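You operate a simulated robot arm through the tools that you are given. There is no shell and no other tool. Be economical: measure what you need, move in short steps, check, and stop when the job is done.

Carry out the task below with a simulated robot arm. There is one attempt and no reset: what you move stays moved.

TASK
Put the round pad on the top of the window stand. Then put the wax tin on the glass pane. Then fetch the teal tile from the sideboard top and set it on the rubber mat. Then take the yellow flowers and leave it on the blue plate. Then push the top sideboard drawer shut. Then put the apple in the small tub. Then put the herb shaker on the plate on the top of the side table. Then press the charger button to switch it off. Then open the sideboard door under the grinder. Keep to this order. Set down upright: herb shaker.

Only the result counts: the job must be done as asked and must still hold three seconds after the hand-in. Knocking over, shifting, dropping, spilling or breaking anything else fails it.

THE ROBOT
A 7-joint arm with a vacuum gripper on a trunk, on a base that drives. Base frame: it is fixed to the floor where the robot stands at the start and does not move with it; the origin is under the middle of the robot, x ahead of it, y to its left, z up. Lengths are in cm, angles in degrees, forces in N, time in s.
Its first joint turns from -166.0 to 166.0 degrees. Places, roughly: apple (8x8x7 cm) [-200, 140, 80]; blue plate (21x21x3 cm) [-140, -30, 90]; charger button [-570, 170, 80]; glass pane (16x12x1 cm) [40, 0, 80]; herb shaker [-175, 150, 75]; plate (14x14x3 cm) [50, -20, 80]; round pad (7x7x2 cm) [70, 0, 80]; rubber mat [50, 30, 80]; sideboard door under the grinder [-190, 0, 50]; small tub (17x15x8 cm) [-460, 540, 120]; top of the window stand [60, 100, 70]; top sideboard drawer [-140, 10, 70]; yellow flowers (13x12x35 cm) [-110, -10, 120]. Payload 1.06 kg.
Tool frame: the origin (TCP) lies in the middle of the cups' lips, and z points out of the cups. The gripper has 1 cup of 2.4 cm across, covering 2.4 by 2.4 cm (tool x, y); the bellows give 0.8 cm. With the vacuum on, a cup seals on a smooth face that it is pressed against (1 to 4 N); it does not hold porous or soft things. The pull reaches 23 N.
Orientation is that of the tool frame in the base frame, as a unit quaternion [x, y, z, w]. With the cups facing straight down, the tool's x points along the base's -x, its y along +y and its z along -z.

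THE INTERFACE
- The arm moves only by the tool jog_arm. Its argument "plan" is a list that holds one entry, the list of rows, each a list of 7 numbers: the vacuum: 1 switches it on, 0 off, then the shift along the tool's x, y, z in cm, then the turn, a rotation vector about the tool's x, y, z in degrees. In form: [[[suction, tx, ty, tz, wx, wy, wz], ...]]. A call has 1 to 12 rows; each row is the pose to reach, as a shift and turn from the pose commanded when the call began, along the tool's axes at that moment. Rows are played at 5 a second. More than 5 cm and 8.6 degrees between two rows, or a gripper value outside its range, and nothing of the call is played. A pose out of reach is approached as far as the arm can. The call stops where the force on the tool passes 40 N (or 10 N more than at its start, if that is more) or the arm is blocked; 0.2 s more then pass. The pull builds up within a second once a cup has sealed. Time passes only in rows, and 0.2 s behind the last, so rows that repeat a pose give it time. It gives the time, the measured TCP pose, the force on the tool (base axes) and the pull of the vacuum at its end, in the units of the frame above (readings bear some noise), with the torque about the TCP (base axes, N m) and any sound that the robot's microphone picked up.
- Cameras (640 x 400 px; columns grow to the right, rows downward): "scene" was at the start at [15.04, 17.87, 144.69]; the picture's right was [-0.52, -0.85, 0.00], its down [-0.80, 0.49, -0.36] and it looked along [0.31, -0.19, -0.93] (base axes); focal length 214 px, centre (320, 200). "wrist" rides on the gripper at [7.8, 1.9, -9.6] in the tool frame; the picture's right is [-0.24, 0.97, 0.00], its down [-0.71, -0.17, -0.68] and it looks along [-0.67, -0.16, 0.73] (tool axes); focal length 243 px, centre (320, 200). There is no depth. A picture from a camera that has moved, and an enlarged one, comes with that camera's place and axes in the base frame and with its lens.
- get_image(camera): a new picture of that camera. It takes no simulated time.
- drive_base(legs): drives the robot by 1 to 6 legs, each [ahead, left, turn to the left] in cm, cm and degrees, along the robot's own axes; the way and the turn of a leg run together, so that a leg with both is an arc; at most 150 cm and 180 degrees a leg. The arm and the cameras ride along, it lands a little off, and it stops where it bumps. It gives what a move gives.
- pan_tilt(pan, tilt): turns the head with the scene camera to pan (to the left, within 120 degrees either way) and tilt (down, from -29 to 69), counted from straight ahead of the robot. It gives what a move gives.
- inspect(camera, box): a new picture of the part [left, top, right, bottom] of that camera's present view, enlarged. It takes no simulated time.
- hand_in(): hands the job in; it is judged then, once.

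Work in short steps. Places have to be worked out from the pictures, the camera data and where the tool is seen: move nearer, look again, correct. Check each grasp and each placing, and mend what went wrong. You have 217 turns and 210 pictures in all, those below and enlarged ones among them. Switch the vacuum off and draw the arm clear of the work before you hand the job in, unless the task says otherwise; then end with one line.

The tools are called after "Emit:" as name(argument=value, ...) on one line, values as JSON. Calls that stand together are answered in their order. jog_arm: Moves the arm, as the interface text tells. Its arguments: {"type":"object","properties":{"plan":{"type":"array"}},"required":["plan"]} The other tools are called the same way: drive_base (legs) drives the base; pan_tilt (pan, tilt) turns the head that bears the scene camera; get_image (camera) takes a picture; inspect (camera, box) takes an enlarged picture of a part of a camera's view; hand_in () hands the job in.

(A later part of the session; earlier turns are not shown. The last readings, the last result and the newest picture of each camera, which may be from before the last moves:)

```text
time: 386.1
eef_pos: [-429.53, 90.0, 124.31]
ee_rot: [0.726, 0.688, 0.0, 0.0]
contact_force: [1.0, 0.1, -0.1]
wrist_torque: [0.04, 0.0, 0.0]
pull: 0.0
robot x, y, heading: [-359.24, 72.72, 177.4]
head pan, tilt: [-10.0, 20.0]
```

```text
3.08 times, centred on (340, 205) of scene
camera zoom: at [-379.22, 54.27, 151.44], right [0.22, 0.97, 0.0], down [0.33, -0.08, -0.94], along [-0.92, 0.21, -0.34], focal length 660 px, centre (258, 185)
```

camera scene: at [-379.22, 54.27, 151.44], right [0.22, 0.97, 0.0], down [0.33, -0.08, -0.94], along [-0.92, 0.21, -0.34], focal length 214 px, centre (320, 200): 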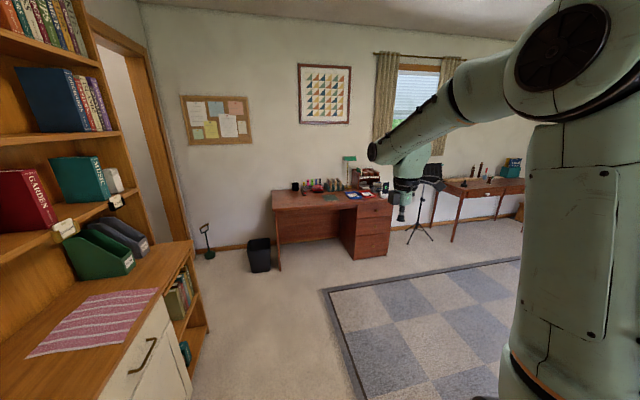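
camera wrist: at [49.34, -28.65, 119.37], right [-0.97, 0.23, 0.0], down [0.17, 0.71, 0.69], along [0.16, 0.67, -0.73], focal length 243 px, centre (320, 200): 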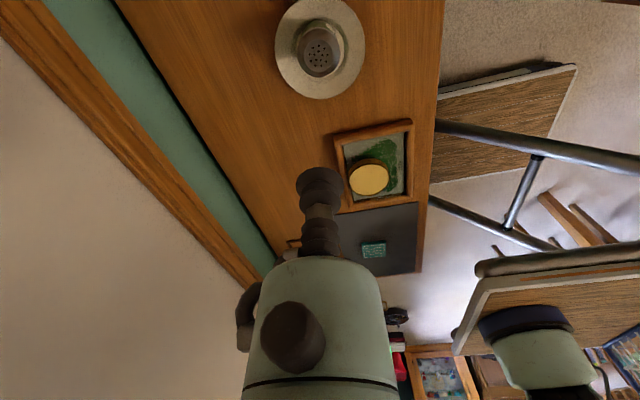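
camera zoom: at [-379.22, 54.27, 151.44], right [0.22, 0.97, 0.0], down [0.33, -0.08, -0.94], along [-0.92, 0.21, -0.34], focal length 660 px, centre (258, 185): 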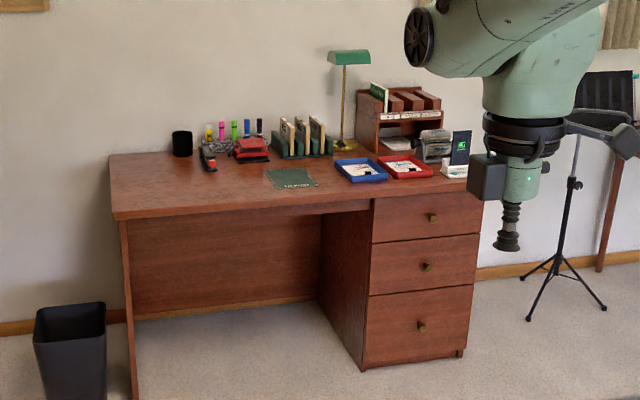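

Charger is the stand with lit screen near [-580,170]. Drive to about [-483,163] facing −x.

Emit:
drive_base(legs=[[0, 0, 2.6], [62, -45, 0], [62, -45, 0]])

Emit:
pan_tilt(pan=-10, tilt=35)

Emit:
get_image(camera="scene")

```text
time: 394.4
eef_pos: [-553.21, 176.37, 124.23]
ee_rot: [0.708, 0.707, 0.0, 0.0]
contact_force: [-0.3, 0.3, -0.5]
wrist_torque: [-0.02, 0.0, 0.01]
pull: 0.1
robot x, y, heading: [-482.53, 162.66, 180.0]
head pan, tilt: [-10.0, 20.0]
```

```text
time: 395.1
eef_pos: [-553.23, 176.46, 124.38]
ee_rot: [0.707, 0.707, 0.0, 0.0]
contact_force: [0.1, -0.1, 0.7]
wrist_torque: [0.02, 0.04, -0.01]
pull: 0.1
robot x, y, heading: [-482.11, 162.59, 179.9]
head pan, tilt: [-10.0, 35.0]
```

```text
79 pictures are left
camera scene: at [-500.7, 143.08, 149.06], right [0.17, 0.98, 0.0], down [0.56, -0.1, -0.82], along [-0.81, 0.14, -0.57], focal length 214 px, centre (320, 200)
```

scene: 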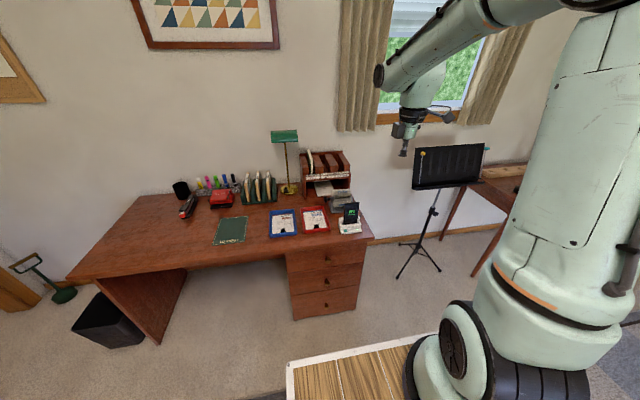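

Emit:
inspect(camera="scene", box=[295, 190, 395, 250])

Emit:
inspect(camera="scene", box=[330, 195, 370, 240])

```text
6.40 times, centred on (345, 220) of scene
camera zoom: at [-500.7, 143.08, 149.06], right [0.17, 0.98, 0.0], down [0.56, -0.1, -0.82], along [-0.81, 0.14, -0.57], focal length 1373 px, centre (160, 72)
```

zoom: 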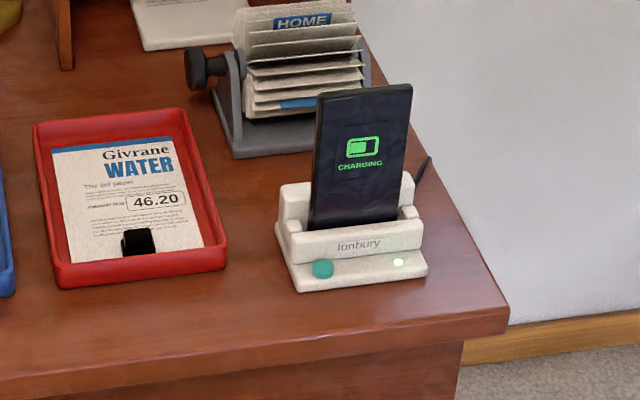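

```text
8.89 times, centred on (350, 218) of scene
camera zoom: at [-500.7, 143.08, 149.06], right [0.17, 0.98, 0.0], down [0.56, -0.1, -0.82], along [-0.81, 0.14, -0.57], focal length 1906 px, centre (53, 44)
```

zoom: 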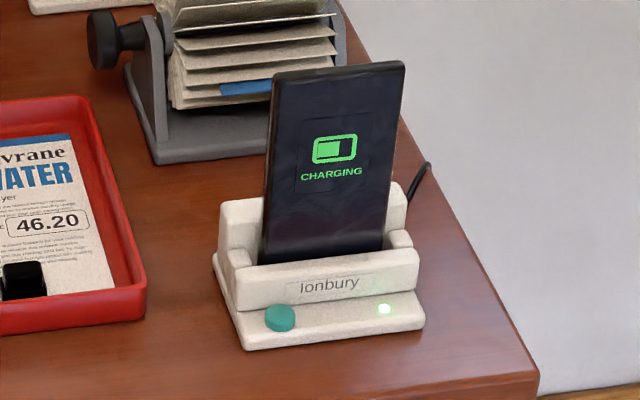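

The teal button is on the stand's front lip at ≈[-574.7,168.3,77]; LED is lit green. Keep this tool orientation (camera off to +y, clear of phone) and move above.

Emit:
jog_arm(plan=[[[0, -1.6, -4.2, 0, 0, 0, 0], [0, -3.2, -8.4, 0, 0, 0, 0], [0, -4.8, -12.6, 0, 0, 0, 0], [0, -6.4, -16.8, 0, 0, 0, 0], [0, -8, -20, 2, 0, 0, 0], [0, -8, -20, 6.5, 0, 0, 0], [0, -8, -20, 11, 0, 0, 0], [0, -8, -20, 15.5, 0, 0, 0], [0, -8, -20, 20, 0, 0, 0], [0, -8, -20, 24, 0, 0, 0], [0, -8, -20, 24, 0, 0, 0]]])

Emit:
get_image(camera="wrist")

Emit:
inspect(camera="scene", box=[310, 150, 410, 240])

```text
time: 397.5
eef_pos: [-573.11, 168.34, 100.21]
ee_rot: [0.708, 0.706, -0.001, 0.0]
contact_force: [0.0, -0.4, -0.5]
wrist_torque: [0.01, -0.01, -0.01]
pull: 0.2
robot x, y, heading: [-482.59, 162.84, 180.0]
head pan, tilt: [-10.0, 35.0]
```

```text
76 pictures are left
camera wrist: at [-571.33, 176.17, 109.69], right [0.97, -0.24, 0.0], down [-0.17, -0.71, 0.69], along [-0.16, -0.67, -0.73], focal length 243 px, centre (320, 200)
```

wrist: 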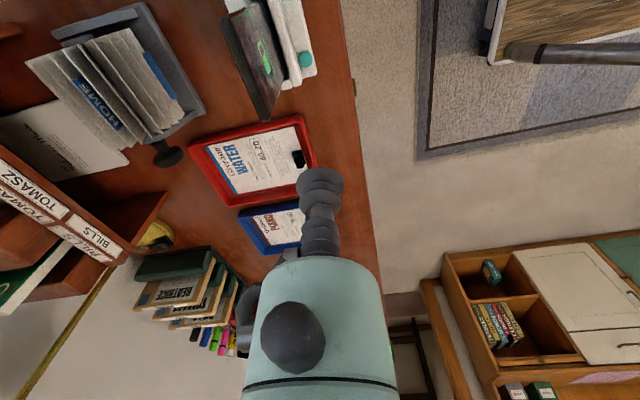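

```text
4.44 times, centred on (360, 195) of scene
camera zoom: at [-500.69, 143.08, 149.06], right [0.17, 0.98, 0.0], down [0.56, -0.1, -0.82], along [-0.81, 0.14, -0.57], focal length 953 px, centre (142, 222)
```

zoom: 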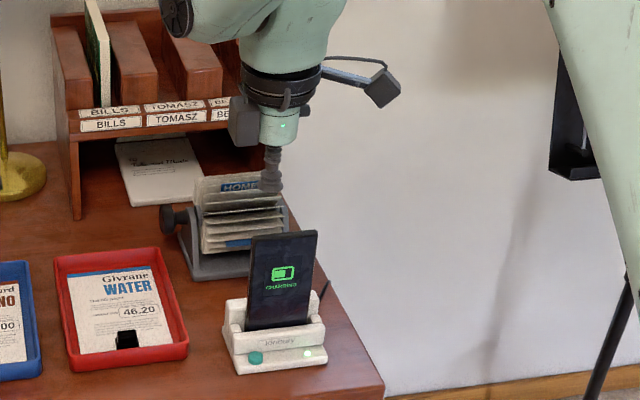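

Button confirmed at ≈[-574.6,168.8]. Descend to z≈82 over it.

Emit:
jog_arm(plan=[[[0, 0.5, -1.1, 4.5, 0, 0, 0], [0, 0.5, -1.1, 9, 0, 0, 0], [0, 0.5, -1.1, 13.5, 0, 0, 0], [0, 0.5, -1.1, 17.5, 0, 0, 0], [0, 0.5, -1.1, 17.5, 0, 0, 0]]])

Emit:
get_image(camera="wrist")

Emit:
inspect(camera="scene", box=[310, 170, 390, 240])

```text
time: 398.7
eef_pos: [-574.28, 168.78, 82.72]
ee_rot: [0.708, 0.707, 0.0, -0.001]
contact_force: [0.6, -0.3, -0.1]
wrist_torque: [-0.03, 0.03, -0.01]
pull: 0.1
robot x, y, heading: [-482.35, 162.77, 179.9]
head pan, tilt: [-10.0, 35.0]
```

```text
74 pictures are left
camera wrist: at [-572.46, 176.65, 92.16], right [0.97, -0.24, 0.0], down [-0.17, -0.71, 0.69], along [-0.16, -0.67, -0.73], focal length 243 px, centre (320, 200)
```

wrist: 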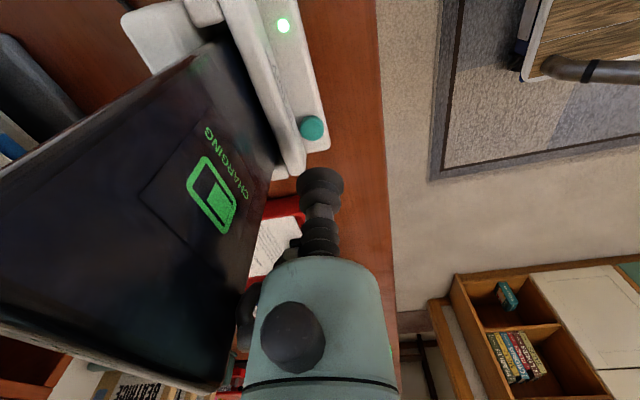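

```text
5.71 times, centred on (350, 205) of scene
camera zoom: at [-500.7, 143.08, 149.06], right [0.17, 0.98, 0.0], down [0.56, -0.1, -0.82], along [-0.81, 0.14, -0.57], focal length 1226 px, centre (149, 171)
```

zoom: 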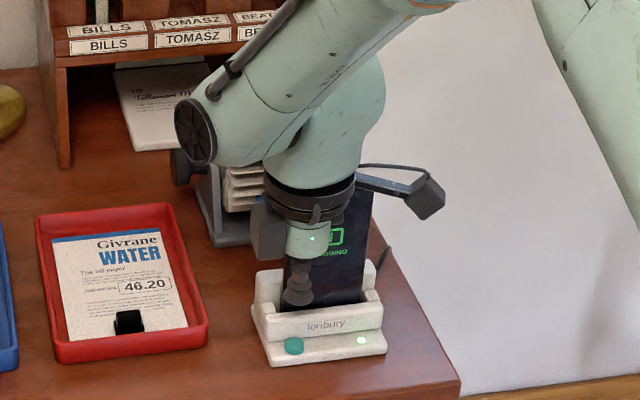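

Fine-tune and press down in small steps, watching force.

Emit:
jog_arm(plan=[[[0, 0.4, 0.2, 2, 0, 0, 0], [0, 0.4, 0.2, 4, 0, 0, 0], [0, 0.4, 0.2, 4.6, 0, 0, 0], [0, 0.4, 0.2, 4.6, 0, 0, 0]]])

Emit:
inspect(camera="scene", box=[330, 195, 370, 240])

```text
time: 399.2
eef_pos: [-574.82, 169.3, 81.17]
ee_rot: [0.707, 0.707, -0.007, -0.006]
contact_force: [1.3, -0.8, 19.7]
wrist_torque: [0.09, 0.63, 0.04]
pull: 0.1
robot x, y, heading: [-482.38, 162.37, 180.0]
head pan, tilt: [-10.0, 35.0]
stopped in row 2: the force on the tool passed its limit (the readings are from after the stop); the commanded pose is now the measured one
```

```text
8.89 times, centred on (350, 218) of scene
camera zoom: at [-500.6, 143.07, 149.07], right [0.17, 0.98, 0.0], down [0.56, -0.1, -0.82], along [-0.81, 0.14, -0.57], focal length 1906 px, centre (53, 44)
```

zoom: 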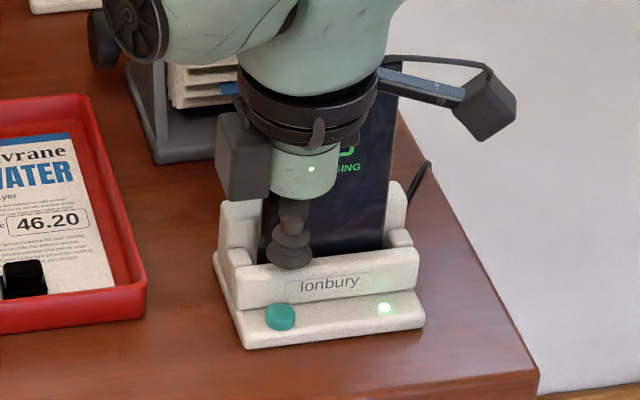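

Torque shows the gripper housing touched the phone's top edge (3 cm toward −x), not the button. Back up and check the stand.

Emit:
jog_arm(plan=[[[0, 0, 0.3, -2, 0, 0, 0], [0, 0, 2, -5, 0, 0, 0], [0, 0, 5, -9, 0, 0, 0], [0, 0, 5, -9, 0, 0, 0]]])

Emit:
inspect(camera="scene", box=[330, 195, 370, 240])

Emit:
get_image(camera="wrist")

```text
time: 400.2
eef_pos: [-569.56, 169.12, 89.71]
ee_rot: [0.707, 0.707, -0.006, -0.005]
contact_force: [0.2, -0.3, 0.8]
wrist_torque: [0.01, -0.03, 0.03]
pull: 0.0
robot x, y, heading: [-482.57, 162.59, 179.9]
head pan, tilt: [-10.0, 35.0]
```

```text
8.89 times, centred on (350, 218) of scene
camera zoom: at [-500.71, 143.08, 149.06], right [0.17, 0.98, 0.0], down [0.56, -0.1, -0.82], along [-0.81, 0.14, -0.57], focal length 1906 px, centre (53, 44)
```

zoom: 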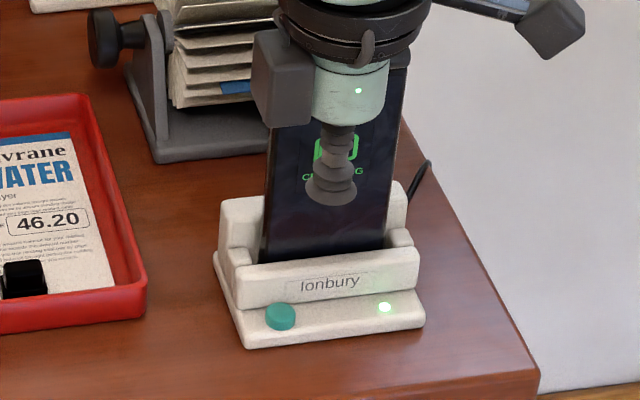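

```text
70 pictures are left
camera wrist: at [-567.66, 177.06, 99.18], right [0.97, -0.24, -0.01], down [-0.16, -0.71, 0.69], along [-0.17, -0.67, -0.73], focal length 243 px, centre (320, 200)
```

wrist: 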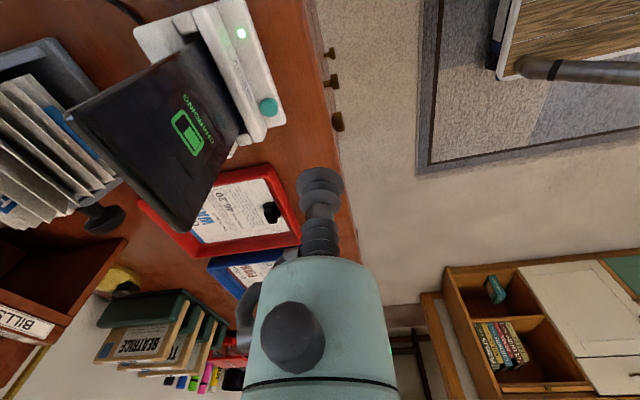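

Nothing moved. Tilt the tool 22° so its top leans toward the robot, away from the phone.

Emit:
jog_arm(plan=[[[0, 0, 0, 0, 7.4, 0, 0], [0, 0, 0, 0, 14.8, 0, 0], [0, 0, 0, 0, 22.2, 0, 0], [0, 0, 0, 0, 22.2, 0, 0]]])

Emit:
inspect(camera="scene", box=[310, 170, 390, 240])

```text
time: 401.2
eef_pos: [-569.64, 169.22, 89.87]
ee_rot: [0.694, 0.692, -0.141, -0.141]
contact_force: [0.4, 0.0, -0.3]
wrist_torque: [-0.02, 0.02, -0.01]
pull: 0.1
robot x, y, heading: [-482.39, 163.1, 179.8]
head pan, tilt: [-10.0, 35.0]
```

```text
5.71 times, centred on (350, 205) of scene
camera zoom: at [-500.7, 143.08, 149.06], right [0.17, 0.98, 0.0], down [0.56, -0.1, -0.82], along [-0.81, 0.14, -0.57], focal length 1226 px, centre (149, 171)
```

zoom: 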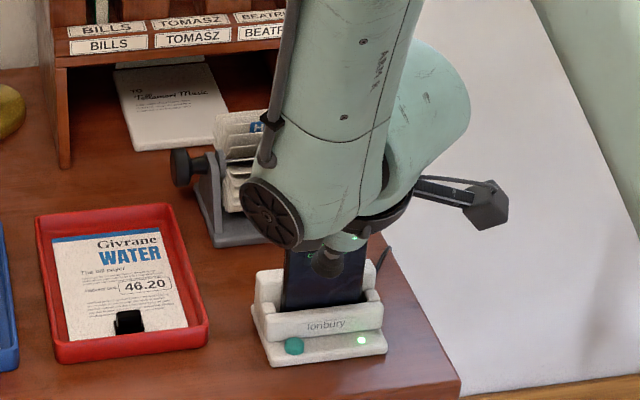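

Tilt is right. Move to just above the button.

Emit:
jog_arm(plan=[[[0, 0.1, -0.6, 3.1, 0, 0, 0], [0, 0.1, -1.2, 6.2, 0, 0, 0], [0, 0.1, -1.9, 9.4, 0, 0, 0], [0, 0.1, -1.9, 9.4, 0, 0, 0]]])

Emit:
inspect(camera="scene", box=[310, 170, 390, 240])

Emit:
get_image(camera="wrist")

```text
time: 402.2
eef_pos: [-575.02, 169.5, 81.9]
ee_rot: [0.693, 0.693, -0.142, -0.142]
contact_force: [0.0, -0.1, 0.7]
wrist_torque: [0.01, 0.02, -0.04]
pull: 0.1
robot x, y, heading: [-482.41, 162.72, 180.0]
head pan, tilt: [-10.0, 35.0]
```

```text
5.71 times, centred on (350, 205) of scene
camera zoom: at [-500.69, 143.07, 149.06], right [0.17, 0.98, 0.0], down [0.56, -0.1, -0.82], along [-0.81, 0.14, -0.57], focal length 1226 px, centre (149, 171)
```

zoom: 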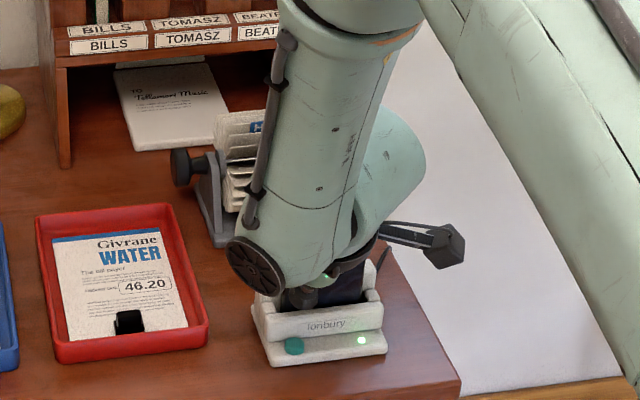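

```text
67 pictures are left
camera wrist: at [-569.63, 177.33, 89.84], right [0.89, -0.23, -0.38], down [0.11, -0.71, 0.7], along [-0.43, -0.67, -0.61], focal length 243 px, centre (320, 200)
```

wrist: 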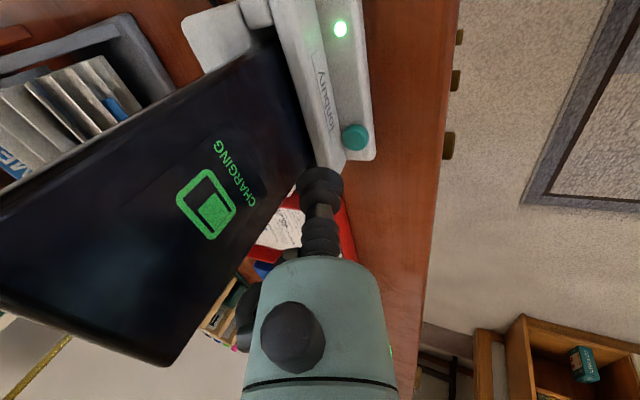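

Button re-triangulated at ≈[-574.5,169.5,77.4]. Press straight down in small steps.

Emit:
jog_arm(plan=[[[0, 0, 1.2, 2.76, 0, 0, 0], [0, 0, 1.45, 3.3, 0, 0, 0], [0, 0, 1.65, 3.75, 0, 0, 0], [0, 0, 1.65, 3.75, 0, 0, 0]]])

Emit:
inspect(camera="scene", box=[330, 195, 370, 240])

```text
time: 403.2
eef_pos: [-574.98, 169.43, 77.77]
ee_rot: [0.692, 0.693, -0.142, -0.141]
contact_force: [2.6, -0.2, 1.4]
wrist_torque: [0.0, 0.02, 0.0]
pull: 0.0
robot x, y, heading: [-482.1, 162.73, 180.4]
head pan, tilt: [-10.0, 35.0]
```

```text
8.89 times, centred on (350, 218) of scene
camera zoom: at [-500.68, 143.07, 149.06], right [0.17, 0.98, 0.0], down [0.56, -0.1, -0.82], along [-0.81, 0.14, -0.57], focal length 1906 px, centre (53, 44)
```

zoom: 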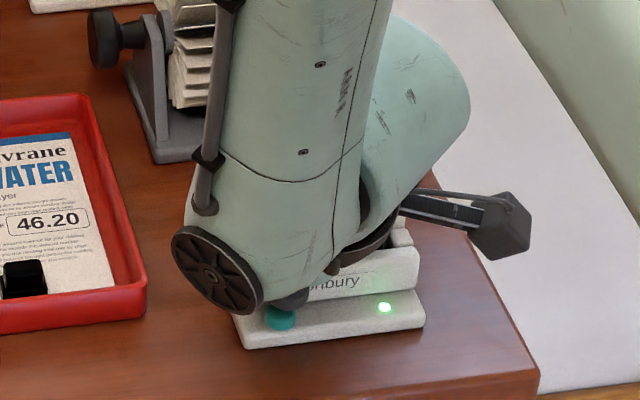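

Light contact, LED still lit. Press a bit further (and slightly forward).

Emit:
jog_arm(plan=[[[0, 0, 0.5, 0.4, 0, 0, 0], [0, 0, 0.65, 0.6, 0, 0, 0], [0, 0, 0.76, 0.77, 0, 0, 0]]])

Emit:
inspect(camera="scene", box=[330, 195, 370, 240])

```text
time: 404.0
eef_pos: [-574.59, 169.23, 76.87]
ee_rot: [0.693, 0.693, -0.141, -0.142]
contact_force: [0.2, -0.3, 0.7]
wrist_torque: [-0.02, 0.03, -0.04]
pull: 0.2
robot x, y, heading: [-482.35, 162.91, 180.0]
head pan, tilt: [-10.0, 35.0]
```

```text
8.89 times, centred on (350, 218) of scene
camera zoom: at [-500.7, 143.07, 149.06], right [0.17, 0.98, 0.0], down [0.56, -0.1, -0.82], along [-0.81, 0.14, -0.57], focal length 1906 px, centre (53, 44)
```

zoom: 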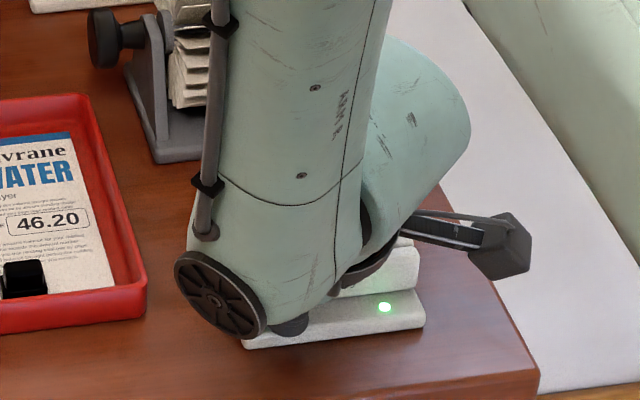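

Emit:
jog_arm(plan=[[[0, 0, 0.25, 0.4, 0, 0, 0], [0, 0, 0.4, 0.7, 0, 0, 0], [0, 0, 0.4, 0.7, 0, 0, 0]]])

Emit:
inspect(camera="scene", box=[330, 195, 370, 240])

```text
time: 404.8
eef_pos: [-574.58, 169.35, 75.86]
ee_rot: [0.694, 0.692, -0.141, -0.141]
contact_force: [1.2, -0.3, 2.4]
wrist_torque: [-0.04, 0.0, 0.02]
pull: 0.1
robot x, y, heading: [-482.01, 162.59, 180.0]
head pan, tilt: [-10.0, 35.0]
heard: click
```

```text
8.89 times, centred on (350, 218) of scene
camera zoom: at [-500.69, 143.07, 149.06], right [0.17, 0.98, 0.0], down [0.56, -0.1, -0.82], along [-0.81, 0.14, -0.57], focal length 1906 px, centre (53, 44)
```

zoom: 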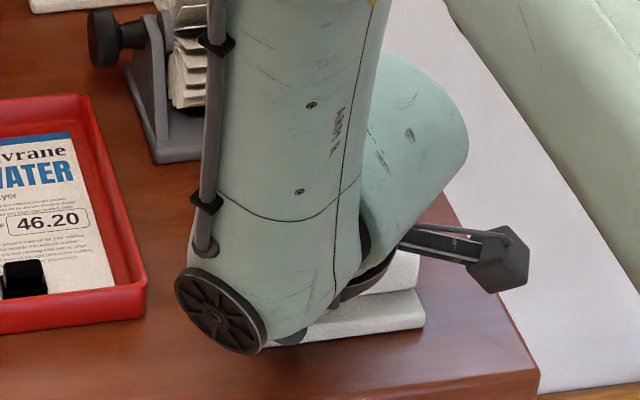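

A click was heard and the LED is off. Withdraw straight up and back toward the robot.

Emit:
jog_arm(plan=[[[0, 0, -0.75, -1.85, 0, 0, 0], [0, 0, -1.5, -3.7, 0, 0, 0], [0, 0, -0.6, -7.4, 0, 0, 0], [0, 0, 0.7, -11.2, 0, 0, 0], [0, 0, 2, -15.5, 0, 0, 0], [0, 0, 3, -20, 0, 0, 0], [0, 0, 3, -24.5, 0, 0, 0], [0, 0, 3, -29, 0, 0, 0]]])

Emit:
inspect(camera="scene", box=[310, 180, 390, 240])

```text
time: 406.6
eef_pos: [-560.23, 169.51, 101.46]
ee_rot: [0.693, 0.693, -0.14, -0.142]
contact_force: [-0.8, -0.4, 0.3]
wrist_torque: [0.02, 0.0, 0.0]
pull: 0.1
robot x, y, heading: [-482.25, 162.64, -180.4]
head pan, tilt: [-10.0, 35.0]
```

```text
6.67 times, centred on (350, 210) of scene
camera zoom: at [-500.76, 143.06, 149.05], right [0.17, 0.98, 0.0], down [0.57, -0.1, -0.82], along [-0.81, 0.14, -0.57], focal length 1430 px, centre (120, 133)
```

zoom: 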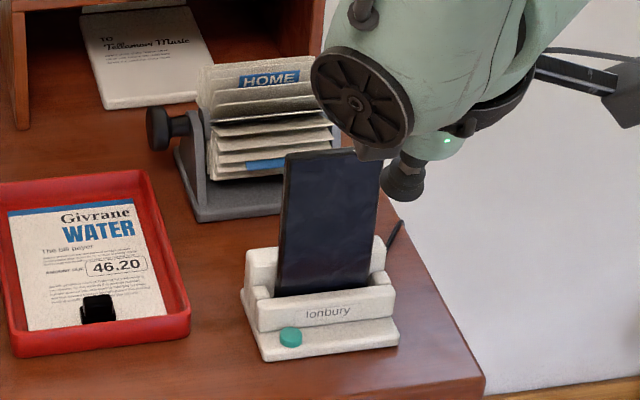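

Charger is off. Straighten the tool, raise, and drive back toward the sideboard (reverse, heading 180).

Emit:
jog_arm(plan=[[[0, 0, -0.2, -4, -3.7, 0, 0], [0, 0, -0.4, -8, -7.4, 0, 0], [0, 0, -0.6, -12, -11.1, 0, 0], [0, 0, -0.8, -16, -14.8, 0, 0], [0, 0, -1, -20, -18.5, 0, 0], [0, 0, -1.2, -23.4, -22.2, 0, 0]]])

Emit:
drive_base(legs=[[-62, 48, 0], [-62, 48, 0]])

Emit:
drive_base(legs=[[-120, 5, 0]])

Emit:
pan_tilt(pan=60, tilt=40)

Emit:
get_image(camera="scene")

```text
time: 408.0
eef_pos: [-552.24, 169.31, 123.49]
ee_rot: [0.707, 0.708, -0.005, -0.004]
contact_force: [0.2, 0.7, 0.0]
wrist_torque: [0.02, 0.0, -0.02]
pull: 0.0
robot x, y, heading: [-482.38, 162.89, 179.9]
head pan, tilt: [-10.0, 35.0]
```

```text
time: 416.1
eef_pos: [-427.22, 71.92, 123.55]
ee_rot: [0.7, 0.714, -0.006, -0.005]
contact_force: [0.1, -0.3, 0.8]
wrist_torque: [0.02, -0.05, 0.01]
pull: 0.1
robot x, y, heading: [-356.87, 66.76, -178.6]
head pan, tilt: [-10.0, 35.0]
```

```text
time: 422.1
eef_pos: [-308.29, 69.56, 123.43]
ee_rot: [0.703, 0.711, -0.006, -0.005]
contact_force: [-0.5, -0.4, 0.0]
wrist_torque: [0.01, 0.02, -0.01]
pull: 0.1
robot x, y, heading: [-237.93, 63.75, -179.3]
head pan, tilt: [-10.0, 35.0]
```

```text
time: 423.6
eef_pos: [-308.33, 69.53, 123.52]
ee_rot: [0.703, 0.712, -0.004, -0.005]
contact_force: [-0.2, 0.6, 0.0]
wrist_torque: [0.0, 0.01, 0.02]
pull: 0.0
robot x, y, heading: [-237.92, 63.96, -179.2]
head pan, tilt: [60.0, 40.0]
```

```text
62 pictures are left
camera scene: at [-251.85, 35.12, 148.3], right [-0.87, 0.49, 0.0], down [0.32, 0.56, -0.77], along [-0.38, -0.67, -0.64], focal length 214 px, centre (320, 200)
```

scene: 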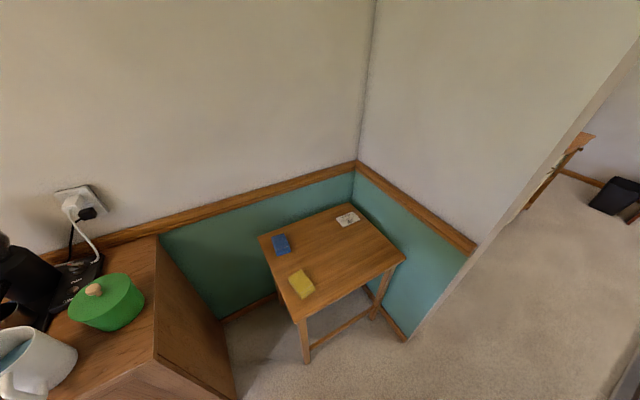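

Emit:
drive_base(legs=[[-140, 10, -0.8]])

Emit:
pan_tilt(pan=20, tilt=50)

Emit:
get_image(camera="scene")

```text
time: 430.5
eef_pos: [-169.5, 61.12, 123.48]
ee_rot: [0.705, 0.709, -0.006, -0.005]
contact_force: [-0.4, 0.1, 0.3]
wrist_torque: [-0.01, 0.0, 0.03]
pull: 0.1
robot x, y, heading: [-99.64, 55.1, -179.4]
head pan, tilt: [60.0, 40.0]
```

```text
time: 431.6
eef_pos: [-169.53, 61.1, 123.46]
ee_rot: [0.705, 0.709, -0.005, -0.005]
contact_force: [-0.9, -1.4, 0.2]
wrist_torque: [-0.03, 0.01, -0.03]
pull: 0.1
robot x, y, heading: [-99.28, 55.26, -179.8]
head pan, tilt: [20.0, 50.0]
```

```text
61 pictures are left
camera scene: at [-116.25, 31.04, 146.89], right [-0.35, 0.94, 0.0], down [0.72, 0.27, -0.64], along [-0.6, -0.22, -0.77], focal length 214 px, centre (320, 200)
```

scene: 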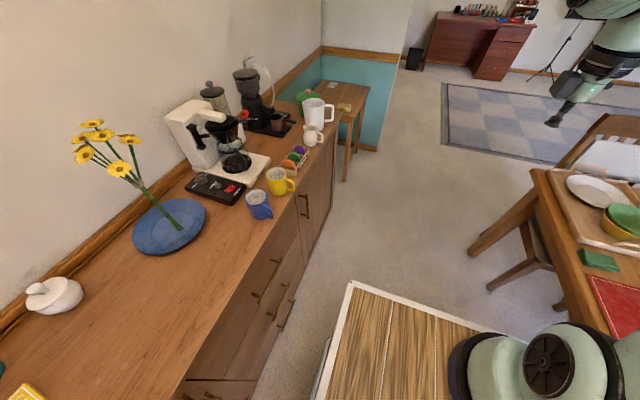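

Emit:
inspect(camera="scene", box=[220, 70, 370, 260])

```text
2.11 times, centred on (295, 165) of scene
camera zoom: at [-116.25, 31.04, 146.89], right [-0.35, 0.94, 0.0], down [0.72, 0.27, -0.64], along [-0.6, -0.22, -0.77], focal length 452 px, centre (373, 274)
```

zoom: 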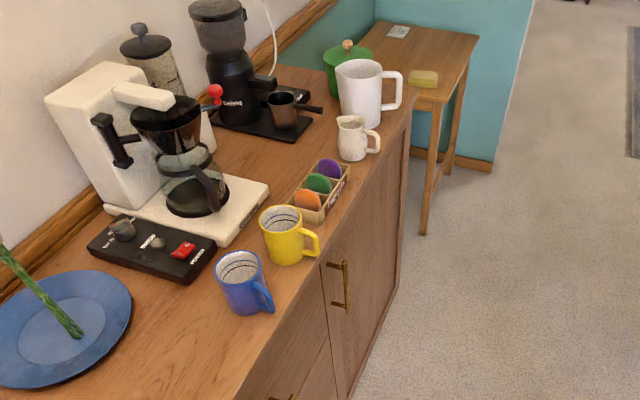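

Door spans x≈−164…−212 with handle at x≈−166.5 (z 70–83), so it hinges at the far (−x) side. Orient the tool: first yaw 90°, then pitch to point −y.

Emit:
jog_arm(plan=[[[0, 0, 0, 0, 0, 0, 8.2], [0, 0, 0, 0, 0, 0, 16.4], [0, 0, 0, 0, 0, 0, 24.6], [0, 0, 0, 0, 0, 0, 32.8], [0, 0, 0, 0, 0, 0, 41], [0, 0, 0, 0, 0, 0, 49.2], [0, 0, 0, 0, 0, 0, 57.4], [0, 0, 0, 0, 0, 0, 65.6], [0, 0, 0, 0, 0, 0, 73.8], [0, 0, 0, 0, 0, 0, 82], [0, 0, 0, 0, 0, 0, 90]]])

Emit:
jog_arm(plan=[[[0, 0, 0, 0, -8.2, 0, 0], [0, 0, 0, 0, -16.4, 0, 0], [0, 0, 0, 0, -24.6, 0, 0], [0, 0, 0, 0, -32.8, 0, 0], [0, 0, 0, 0, -41, 0, 0], [0, 0, 0, 0, -49.2, 0, 0], [0, 0, 0, 0, -57.4, 0, 0], [0, 0, 0, 0, -65.6, 0, 0], [0, 0, 0, 0, -73.8, 0, 0], [0, 0, 0, 0, -82, 0, 0], [0, 0, 0, 0, -90, 0, 0], [0, 0, 0, 0, -90, 0, 0]]])

```text
time: 434.0
eef_pos: [-169.44, 61.17, 123.34]
ee_rot: [1.0, 0.002, -0.008, 0.0]
contact_force: [0.6, 0.5, 0.3]
wrist_torque: [0.0, 0.02, -0.04]
pull: 0.1
robot x, y, heading: [-98.87, 55.14, -179.5]
head pan, tilt: [20.0, 50.0]
```

```text
time: 436.6
eef_pos: [-169.48, 61.13, 123.51]
ee_rot: [0.706, 0.007, -0.004, 0.709]
contact_force: [-0.2, 0.3, -0.6]
wrist_torque: [0.01, -0.02, 0.01]
pull: 0.0
robot x, y, heading: [-99.39, 54.83, -179.8]
head pan, tilt: [20.0, 50.0]
```

Move down to in front of the door (two stages).

Emit:
jog_arm(plan=[[[0, 0, -4.2, 2, 0, 0, 0], [0, 0, -8.4, 4, 0, 0, 0], [0, 0, -12.6, 6, 0, 0, 0], [0, 0, -16.8, 8, 0, 0, 0], [0, 0, -21, 10, 0, 0, 0], [0, 0, -25.2, 12, 0, 0, 0], [0, 0, -29.4, 14, 0, 0, 0], [0, 0, -33.6, 16, 0, 0, 0], [0, 0, -37.8, 18, 0, 0, 0], [0, 0, -42, 20, 0, 0, 0], [0, 0, -46.2, 22, 0, 0, 0], [0, 0, -50.4, 24, 0, 0, 0]]])

Emit:
get_image(camera="wrist")

Emit:
get_image(camera="scene")

```text
time: 439.2
eef_pos: [-170.06, 37.13, 73.13]
ee_rot: [0.707, 0.007, -0.004, 0.707]
contact_force: [0.7, 0.9, 0.6]
wrist_torque: [0.01, 0.0, 0.01]
pull: 0.0
robot x, y, heading: [-99.86, 54.98, -179.7]
head pan, tilt: [20.0, 50.0]
```

```text
59 pictures are left
camera wrist: at [-162.33, 46.84, 74.83], right [-0.22, 0.0, 0.98], down [-0.71, 0.68, -0.16], along [-0.66, -0.73, -0.15], focal length 243 px, centre (320, 200)
```

wrist: 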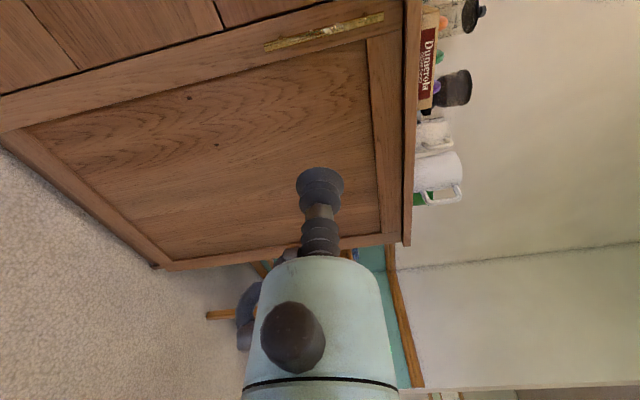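

```text
58 pictures are left
camera scene: at [-116.25, 31.06, 146.89], right [-0.35, 0.94, 0.0], down [0.72, 0.27, -0.64], along [-0.6, -0.22, -0.77], focal length 214 px, centre (320, 200)
```

scene: 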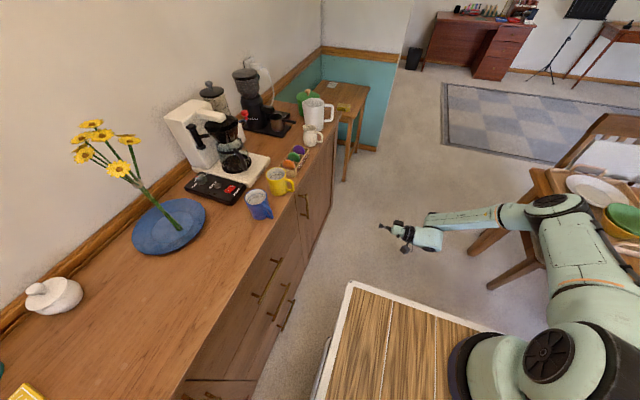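

Handle-side stile centre is x≈−168.7; handle spans z 66–82. Approach the stile at z≈60.

Emit:
jog_arm(plan=[[[0, 0.3, -3, 3.5, 0, 0, 0], [0, 0.6, -6, 7, 0, 0, 0], [0, 0.9, -9, 10.5, 0, 0, 0], [0, 1.3, -12, 14, 0, 0, 0], [0, 1.3, -13.3, 18, 0, 0, 0], [0, 1.3, -13.3, 22.5, 0, 0, 0], [0, 1.3, -13.3, 26, 0, 0, 0], [0, 1.3, -13.3, 26, 0, 0, 0]]])

Emit:
get_image(camera="wrist")

```text
time: 441.0
eef_pos: [-167.76, 11.19, 60.4]
ee_rot: [0.707, 0.008, -0.003, 0.707]
contact_force: [-0.1, -0.1, 0.1]
wrist_torque: [-0.01, -0.02, -0.05]
pull: 0.1
out of reach, approached as far as the arm can: row 7, 8
robot x, y, heading: [-98.99, 55.16, -179.7]
head pan, tilt: [20.0, 50.0]
```

```text
57 pictures are left
camera wrist: at [-159.97, 20.79, 62.2], right [-0.22, 0.0, 0.98], down [-0.72, 0.68, -0.16], along [-0.66, -0.73, -0.15], focal length 243 px, centre (320, 200)
```

wrist: 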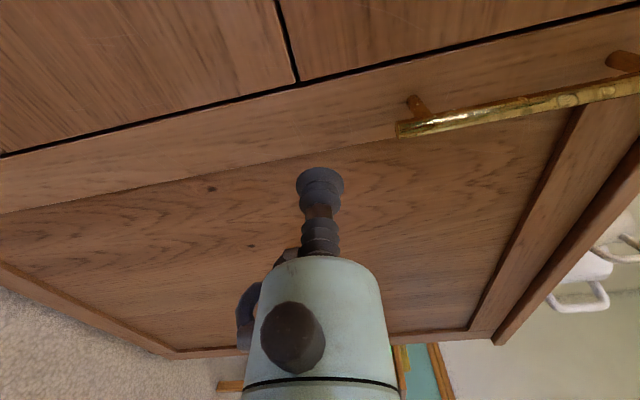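

Slightly out of reach. Retract a bit, move the robot 9 cm nearer, and retry; stile centre is x≈−167.2.

Emit:
jog_arm(plan=[[[0, 0, 0, -4, 0, 0, 0], [0, 0, 0, -8, 0, 0, 0], [0, 0, 0, -12, 0, 0, 0]]])

Emit:
drive_base(legs=[[4, 10, -0.3]])

Emit:
get_image(camera="wrist")

```text
time: 441.8
eef_pos: [-167.82, 23.03, 60.51]
ee_rot: [0.707, 0.009, -0.003, 0.707]
contact_force: [0.0, -0.2, -0.9]
wrist_torque: [0.0, -0.02, 0.01]
pull: 0.1
robot x, y, heading: [-99.47, 55.2, -180.0]
head pan, tilt: [20.0, 50.0]
```

```text
time: 443.0
eef_pos: [-171.94, 13.15, 60.47]
ee_rot: [0.707, 0.006, -0.005, 0.707]
contact_force: [0.0, 0.5, 0.3]
wrist_torque: [0.0, 0.01, 0.01]
pull: 0.0
robot x, y, heading: [-103.65, 44.94, -179.8]
head pan, tilt: [20.0, 50.0]
```

```text
56 pictures are left
camera wrist: at [-164.19, 22.82, 62.21], right [-0.22, 0.0, 0.98], down [-0.71, 0.68, -0.16], along [-0.67, -0.73, -0.15], focal length 243 px, centre (320, 200)
```

wrist: 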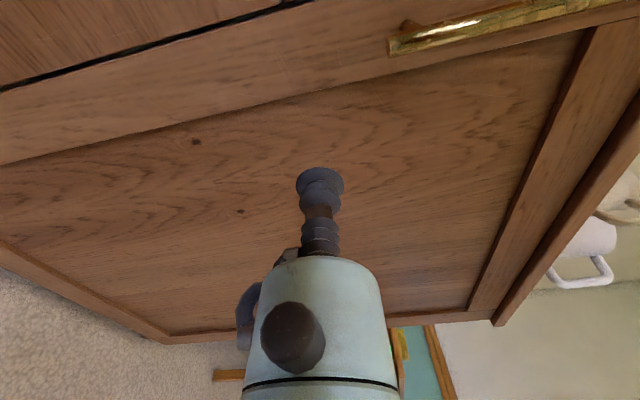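

Emit:
jog_arm(plan=[[[1, 2.3, 0, 1, 0, 0, 0], [1, 4.6, 0, 3, 0, 0, 0], [1, 4.6, 0, 6, 0, 0, 0], [1, 4.6, 0, 7.5, 0, 0, 0], [1, 4.6, 0, 7.5, 0, 0, 0]]])

Emit:
get_image(camera="wrist")

```text
time: 444.2
eef_pos: [-167.57, 5.64, 60.44]
ee_rot: [0.707, 0.006, -0.004, 0.707]
contact_force: [0.3, 0.5, 0.2]
wrist_torque: [-0.02, -0.02, -0.04]
pull: 0.1
robot x, y, heading: [-103.47, 44.73, -180.0]
head pan, tilt: [20.0, 50.0]
```

```text
55 pictures are left
camera wrist: at [-159.67, 15.24, 62.17], right [-0.22, 0.0, 0.98], down [-0.71, 0.68, -0.16], along [-0.67, -0.73, -0.15], focal length 243 px, centre (320, 200)
```

wrist: 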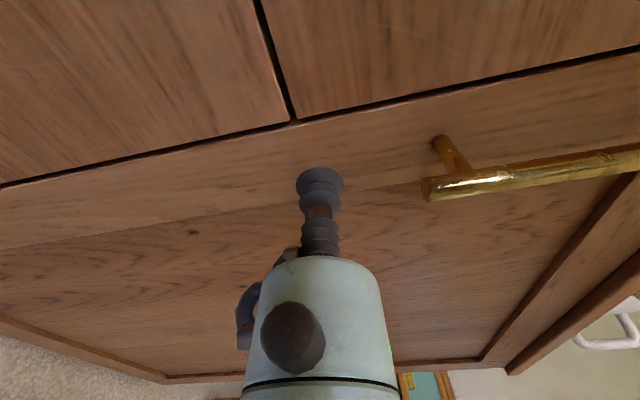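

Aligned on the stile's middle. Press on to seal.

Emit:
jog_arm(plan=[[[1, 0, 0, 2, 0, 0, 0], [1, 0, 0, 3, 0, 0, 0], [1, 0, 0, 3.4, 0, 0, 0], [1, 0, 0, 3.4, 0, 0, 0]]])

```text
time: 445.2
eef_pos: [-167.34, 2.38, 60.36]
ee_rot: [0.707, 0.006, -0.005, 0.707]
contact_force: [0.5, 16.4, 3.2]
wrist_torque: [-0.03, 0.22, 0.0]
pull: 22.8
robot x, y, heading: [-103.48, 44.7, -179.9]
head pan, tilt: [20.0, 50.0]
```

Sealed. Pull the door open along its arc (hinge ≈x −211), rotating the tool with it.

Emit:
jog_arm(plan=[[[1, 0, 0, -0.8, 0, 1, 0], [1, -0.03, 0, -1.5, 0, 2, 0], [1, -0.1, 0, -3.05, 0, 4, 0], [1, -0.24, 0, -4.57, 0, 6, 0], [1, -0.43, 0, -6.08, 0, 8, 0], [1, -0.66, 0, -7.59, 0, 10, 0]]])

Emit:
inspect(camera="scene", box=[220, 120, 420, 280])

```text
time: 446.6
eef_pos: [-167.94, 10.06, 60.46]
ee_rot: [0.705, 0.068, 0.058, 0.704]
contact_force: [10.6, 0.7, 0.3]
wrist_torque: [-0.04, 0.02, -0.23]
pull: 22.7
robot x, y, heading: [-103.36, 44.76, -180.0]
head pan, tilt: [20.0, 50.0]
```

```text
2.50 times, centred on (320, 200) of scene
camera zoom: at [-120.29, 21.0, 146.89], right [-0.34, 0.94, 0.0], down [0.72, 0.26, -0.64], along [-0.6, -0.22, -0.77], focal length 536 px, centre (320, 200)
```

zoom: 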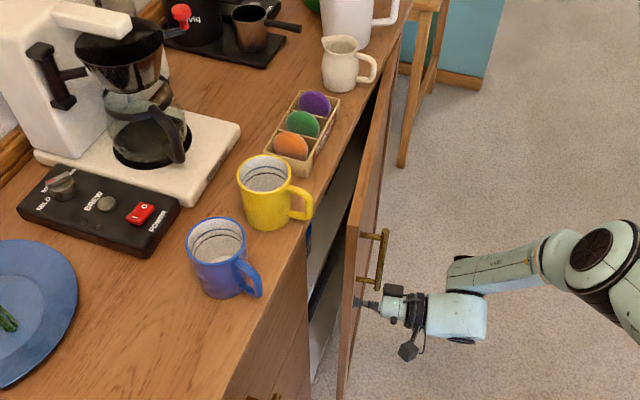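

The door follows. Force suggests the hinge is slightly forward; I correct the arc and continue to ~40°.

Emit:
jog_arm(plan=[[[1, 0.3, 0, 0, 0, 0, 0], [1, 0.32, 0, -1.9, 0, 2.5, 0], [1, 0.3, 0, -3.8, 0, 5, 0], [1, 0.15, 0, -5.7, 0, 7.5, 0], [1, -0.04, 0, -7.6, 0, 10, 0], [1, -0.36, 0, -9.5, 0, 12.5, 0], [1, -0.71, 0, -11.35, 0, 15, 0], [1, -1.2, 0, -13.2, 0, 17.5, 0], [1, -1.7, 0, -15.0, 0, 20, 0], [1, -2.35, 0, -16.8, 0, 22.5, 0], [1, -3.0, 0, -18.6, 0, 25, 0]]])

Emit:
get_image(camera="scene")

```text
time: 449.0
eef_pos: [-174.02, 26.29, 62.85]
ee_rot: [0.679, 0.209, 0.198, 0.676]
contact_force: [-8.4, -3.4, -7.0]
wrist_torque: [-0.08, -0.11, -0.07]
pull: 23.2
out of reach, approached as far as the arm can: row 9, 10, 11
robot x, y, heading: [-103.48, 44.68, -179.8]
head pan, tilt: [20.0, 50.0]
```

```text
53 pictures are left
camera scene: at [-120.38, 20.97, 146.88], right [-0.34, 0.94, 0.0], down [0.72, 0.26, -0.64], along [-0.6, -0.22, -0.77], focal length 214 px, centre (320, 200)
```

scene: 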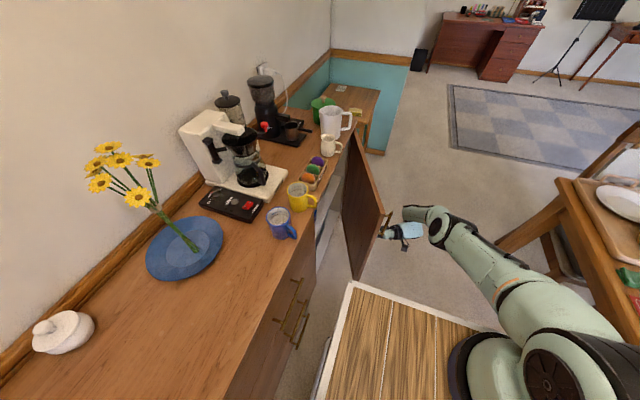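

Door is ~34° open and the arm is at its limit in this posture. Release the vacuum and back away outward while turning the tool back.

Emit:
jog_arm(plan=[[[0, 0, 0, 0, 0, 0, 0], [0, 0, 0, 0, 0, 0, 0], [0, 0, 0, 0, 0, 0, 0], [0, 0, 0, -1, 0, 0, 0], [0, 0.5, 0, -2.5, 0, -3, 0], [0, 2.5, 0, -5, 0, -8, 0], [0, 4.5, 0, -8, 0, -14, 0], [0, 6.5, 0, -10.5, 0, -20, 0], [0, 8.3, 0, -12.5, 0, -26, 0], [0, 9.5, 0, -14, 0, -33, 0]]])

Emit:
get_image(camera="scene")

```text
time: 451.2
eef_pos: [-174.19, 43.19, 62.81]
ee_rot: [0.708, 0.017, 0.008, 0.706]
contact_force: [0.5, -0.7, 0.7]
wrist_torque: [-0.02, -0.01, 0.03]
pull: 0.0
out of reach, approached as far as the arm can: row 4
robot x, y, heading: [-103.26, 44.97, -179.7]
head pan, tilt: [20.0, 50.0]
```

```text
52 pictures are left
camera scene: at [-120.32, 20.97, 146.88], right [-0.34, 0.94, 0.0], down [0.72, 0.26, -0.64], along [-0.6, -0.22, -0.77], focal length 214 px, centre (320, 200)
```

scene: 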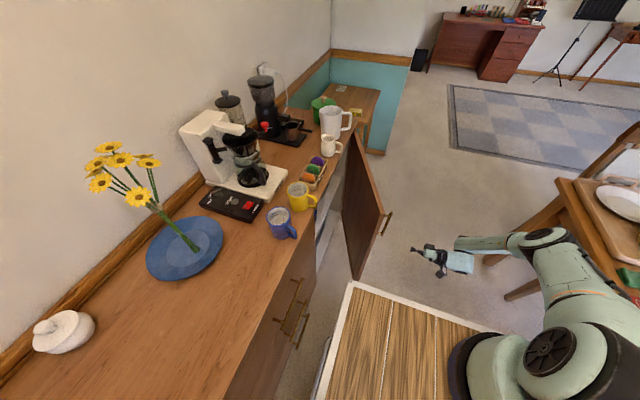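

Door stays open. Now go round its free edge: move +x, then in front of the cabinet, and push the inner face toward −x with the gripper's side.

Emit:
jog_arm(plan=[[[0, 4.5, 0.5, -0.5, 0, 0, 0], [0, 9, 1, -1, 0, 0, 0], [0, 13.5, 1.5, -1, 0, 0, 0], [0, 17.5, 2, 0, 0, 0, 0], [0, 18.5, 2.5, 4.5, 0, 0, 0], [0, 19, 3, 9, 0, 0, 0], [0, 19, 3, 13.5, 0, 0, 0], [0, 19, 3, 18, 0, 0, 0], [0, 19, 3, 22.5, 0, 0, 0], [0, 19, 3, 27, 0, 0, 0], [0, 19, 3, 29, 0, 0, 0]]])

Emit:
get_image(camera="scene")

```text
time: 453.6
eef_pos: [-154.01, 14.93, 65.48]
ee_rot: [0.707, 0.018, 0.008, 0.707]
contact_force: [-0.5, 0.2, -0.7]
wrist_torque: [0.0, 0.0, 0.01]
pull: 0.0
robot x, y, heading: [-103.15, 45.3, -179.6]
head pan, tilt: [20.0, 50.0]
```

```text
51 pictures are left
camera scene: at [-120.33, 21.01, 146.89], right [-0.34, 0.94, 0.0], down [0.72, 0.26, -0.64], along [-0.6, -0.22, -0.77], focal length 214 px, centre (320, 200)
```

scene: 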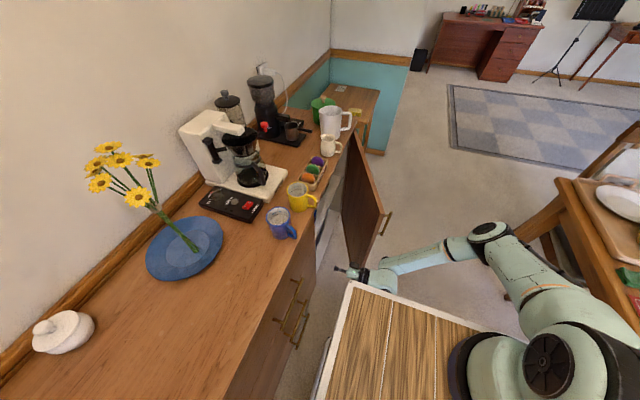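

Tool is on the inner side. Push toward −x.

Emit:
jog_arm(plan=[[[0, -4, 0, 0, 0, 0, 0], [0, -8, 0, 0, 0, 0, 0], [0, -11, 0, 0, 0, 0, 0], [0, -14, 0, 0, 0, 0, 0], [0, -17, 0, 0, 0, 0, 0], [0, -20, 0, 0, 0, 0, 0], [0, -23, 0, 0, 0, 0, 0], [0, -26, 0, 0, 0, 0, 0], [0, -29, 0, 0, 0, 0, 0], [0, -32, 0, 0, 0, 0, 0]]])

Emit:
get_image(camera="scene")

```text
time: 454.6
eef_pos: [-166.36, 14.44, 65.96]
ee_rot: [0.706, 0.021, 0.013, 0.708]
contact_force: [4.4, 2.0, 1.3]
wrist_torque: [0.24, 0.05, -0.54]
pull: 0.0
robot x, y, heading: [-103.01, 44.73, -180.0]
head pan, tilt: [20.0, 50.0]
stopped in row 4: the force on the tool passed its limit (the readings are from after the stop); the commanded pose is now the measured one
```

```text
50 pictures are left
camera scene: at [-120.29, 21.0, 146.89], right [-0.34, 0.94, 0.0], down [0.72, 0.26, -0.64], along [-0.6, -0.22, -0.77], focal length 214 px, centre (320, 200)
```

scene: 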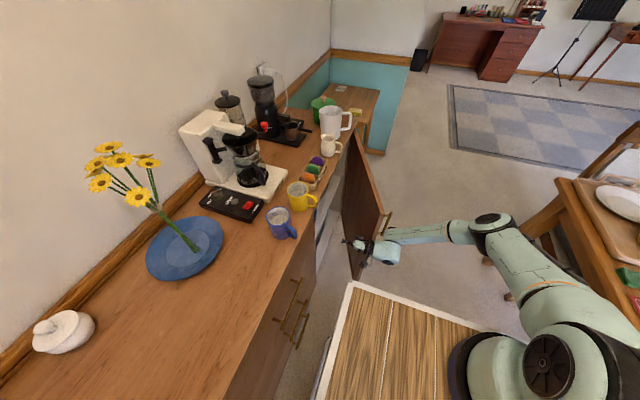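

It bumped the door's edge at speed; push slowly instead.

Emit:
jog_arm(plan=[[[0, -0.5, 0, 0, 0, 0, 0], [0, -1, 0, 0, 0, 0, 0], [0, -1.5, 0, 0, 0, 0, 0], [0, -2, 0, 0, 0, 0, 0], [0, -2.5, 0, 0, 0, 0, 0], [0, -3, 0, 0, 0, 0, 0], [0, -3.5, 0, 0, 0, 0, 0], [0, -4, 0, 0, 0, 0, 0], [0, -4.5, 0, 0, 0, 0, 0], [0, -5, 0, 0, 0, 0, 0], [0, -5.5, 0, 0, 0, 0, 0], [0, -6, 0, 0, 0, 0, 0]]])

Emit:
inspect(camera="scene", box=[280, 130, 460, 290])

```text
time: 455.0
eef_pos: [-166.35, 14.4, 65.75]
ee_rot: [0.706, 0.021, 0.017, 0.708]
contact_force: [5.4, 2.4, 1.5]
wrist_torque: [0.17, 0.08, -0.61]
pull: 0.1
robot x, y, heading: [-103.32, 45.21, -179.9]
head pan, tilt: [20.0, 50.0]
stopped in row 2: the force on the tool passed its limit (the readings are from after the stop); the commanded pose is now the measured one
```

```text
2.50 times, centred on (370, 210) of scene
camera zoom: at [-120.27, 21.02, 146.89], right [-0.34, 0.94, 0.0], down [0.72, 0.26, -0.64], along [-0.6, -0.22, -0.77], focal length 536 px, centre (195, 175)
```

zoom: 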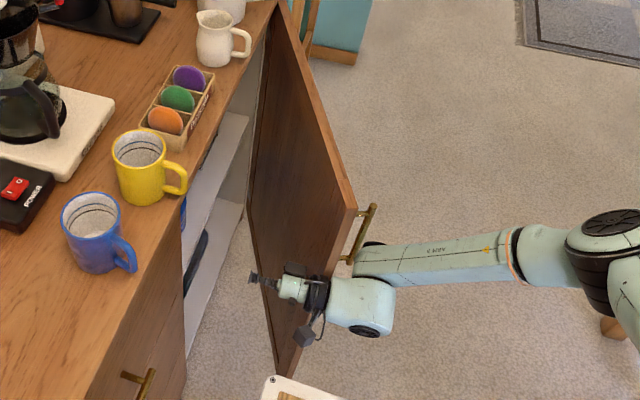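

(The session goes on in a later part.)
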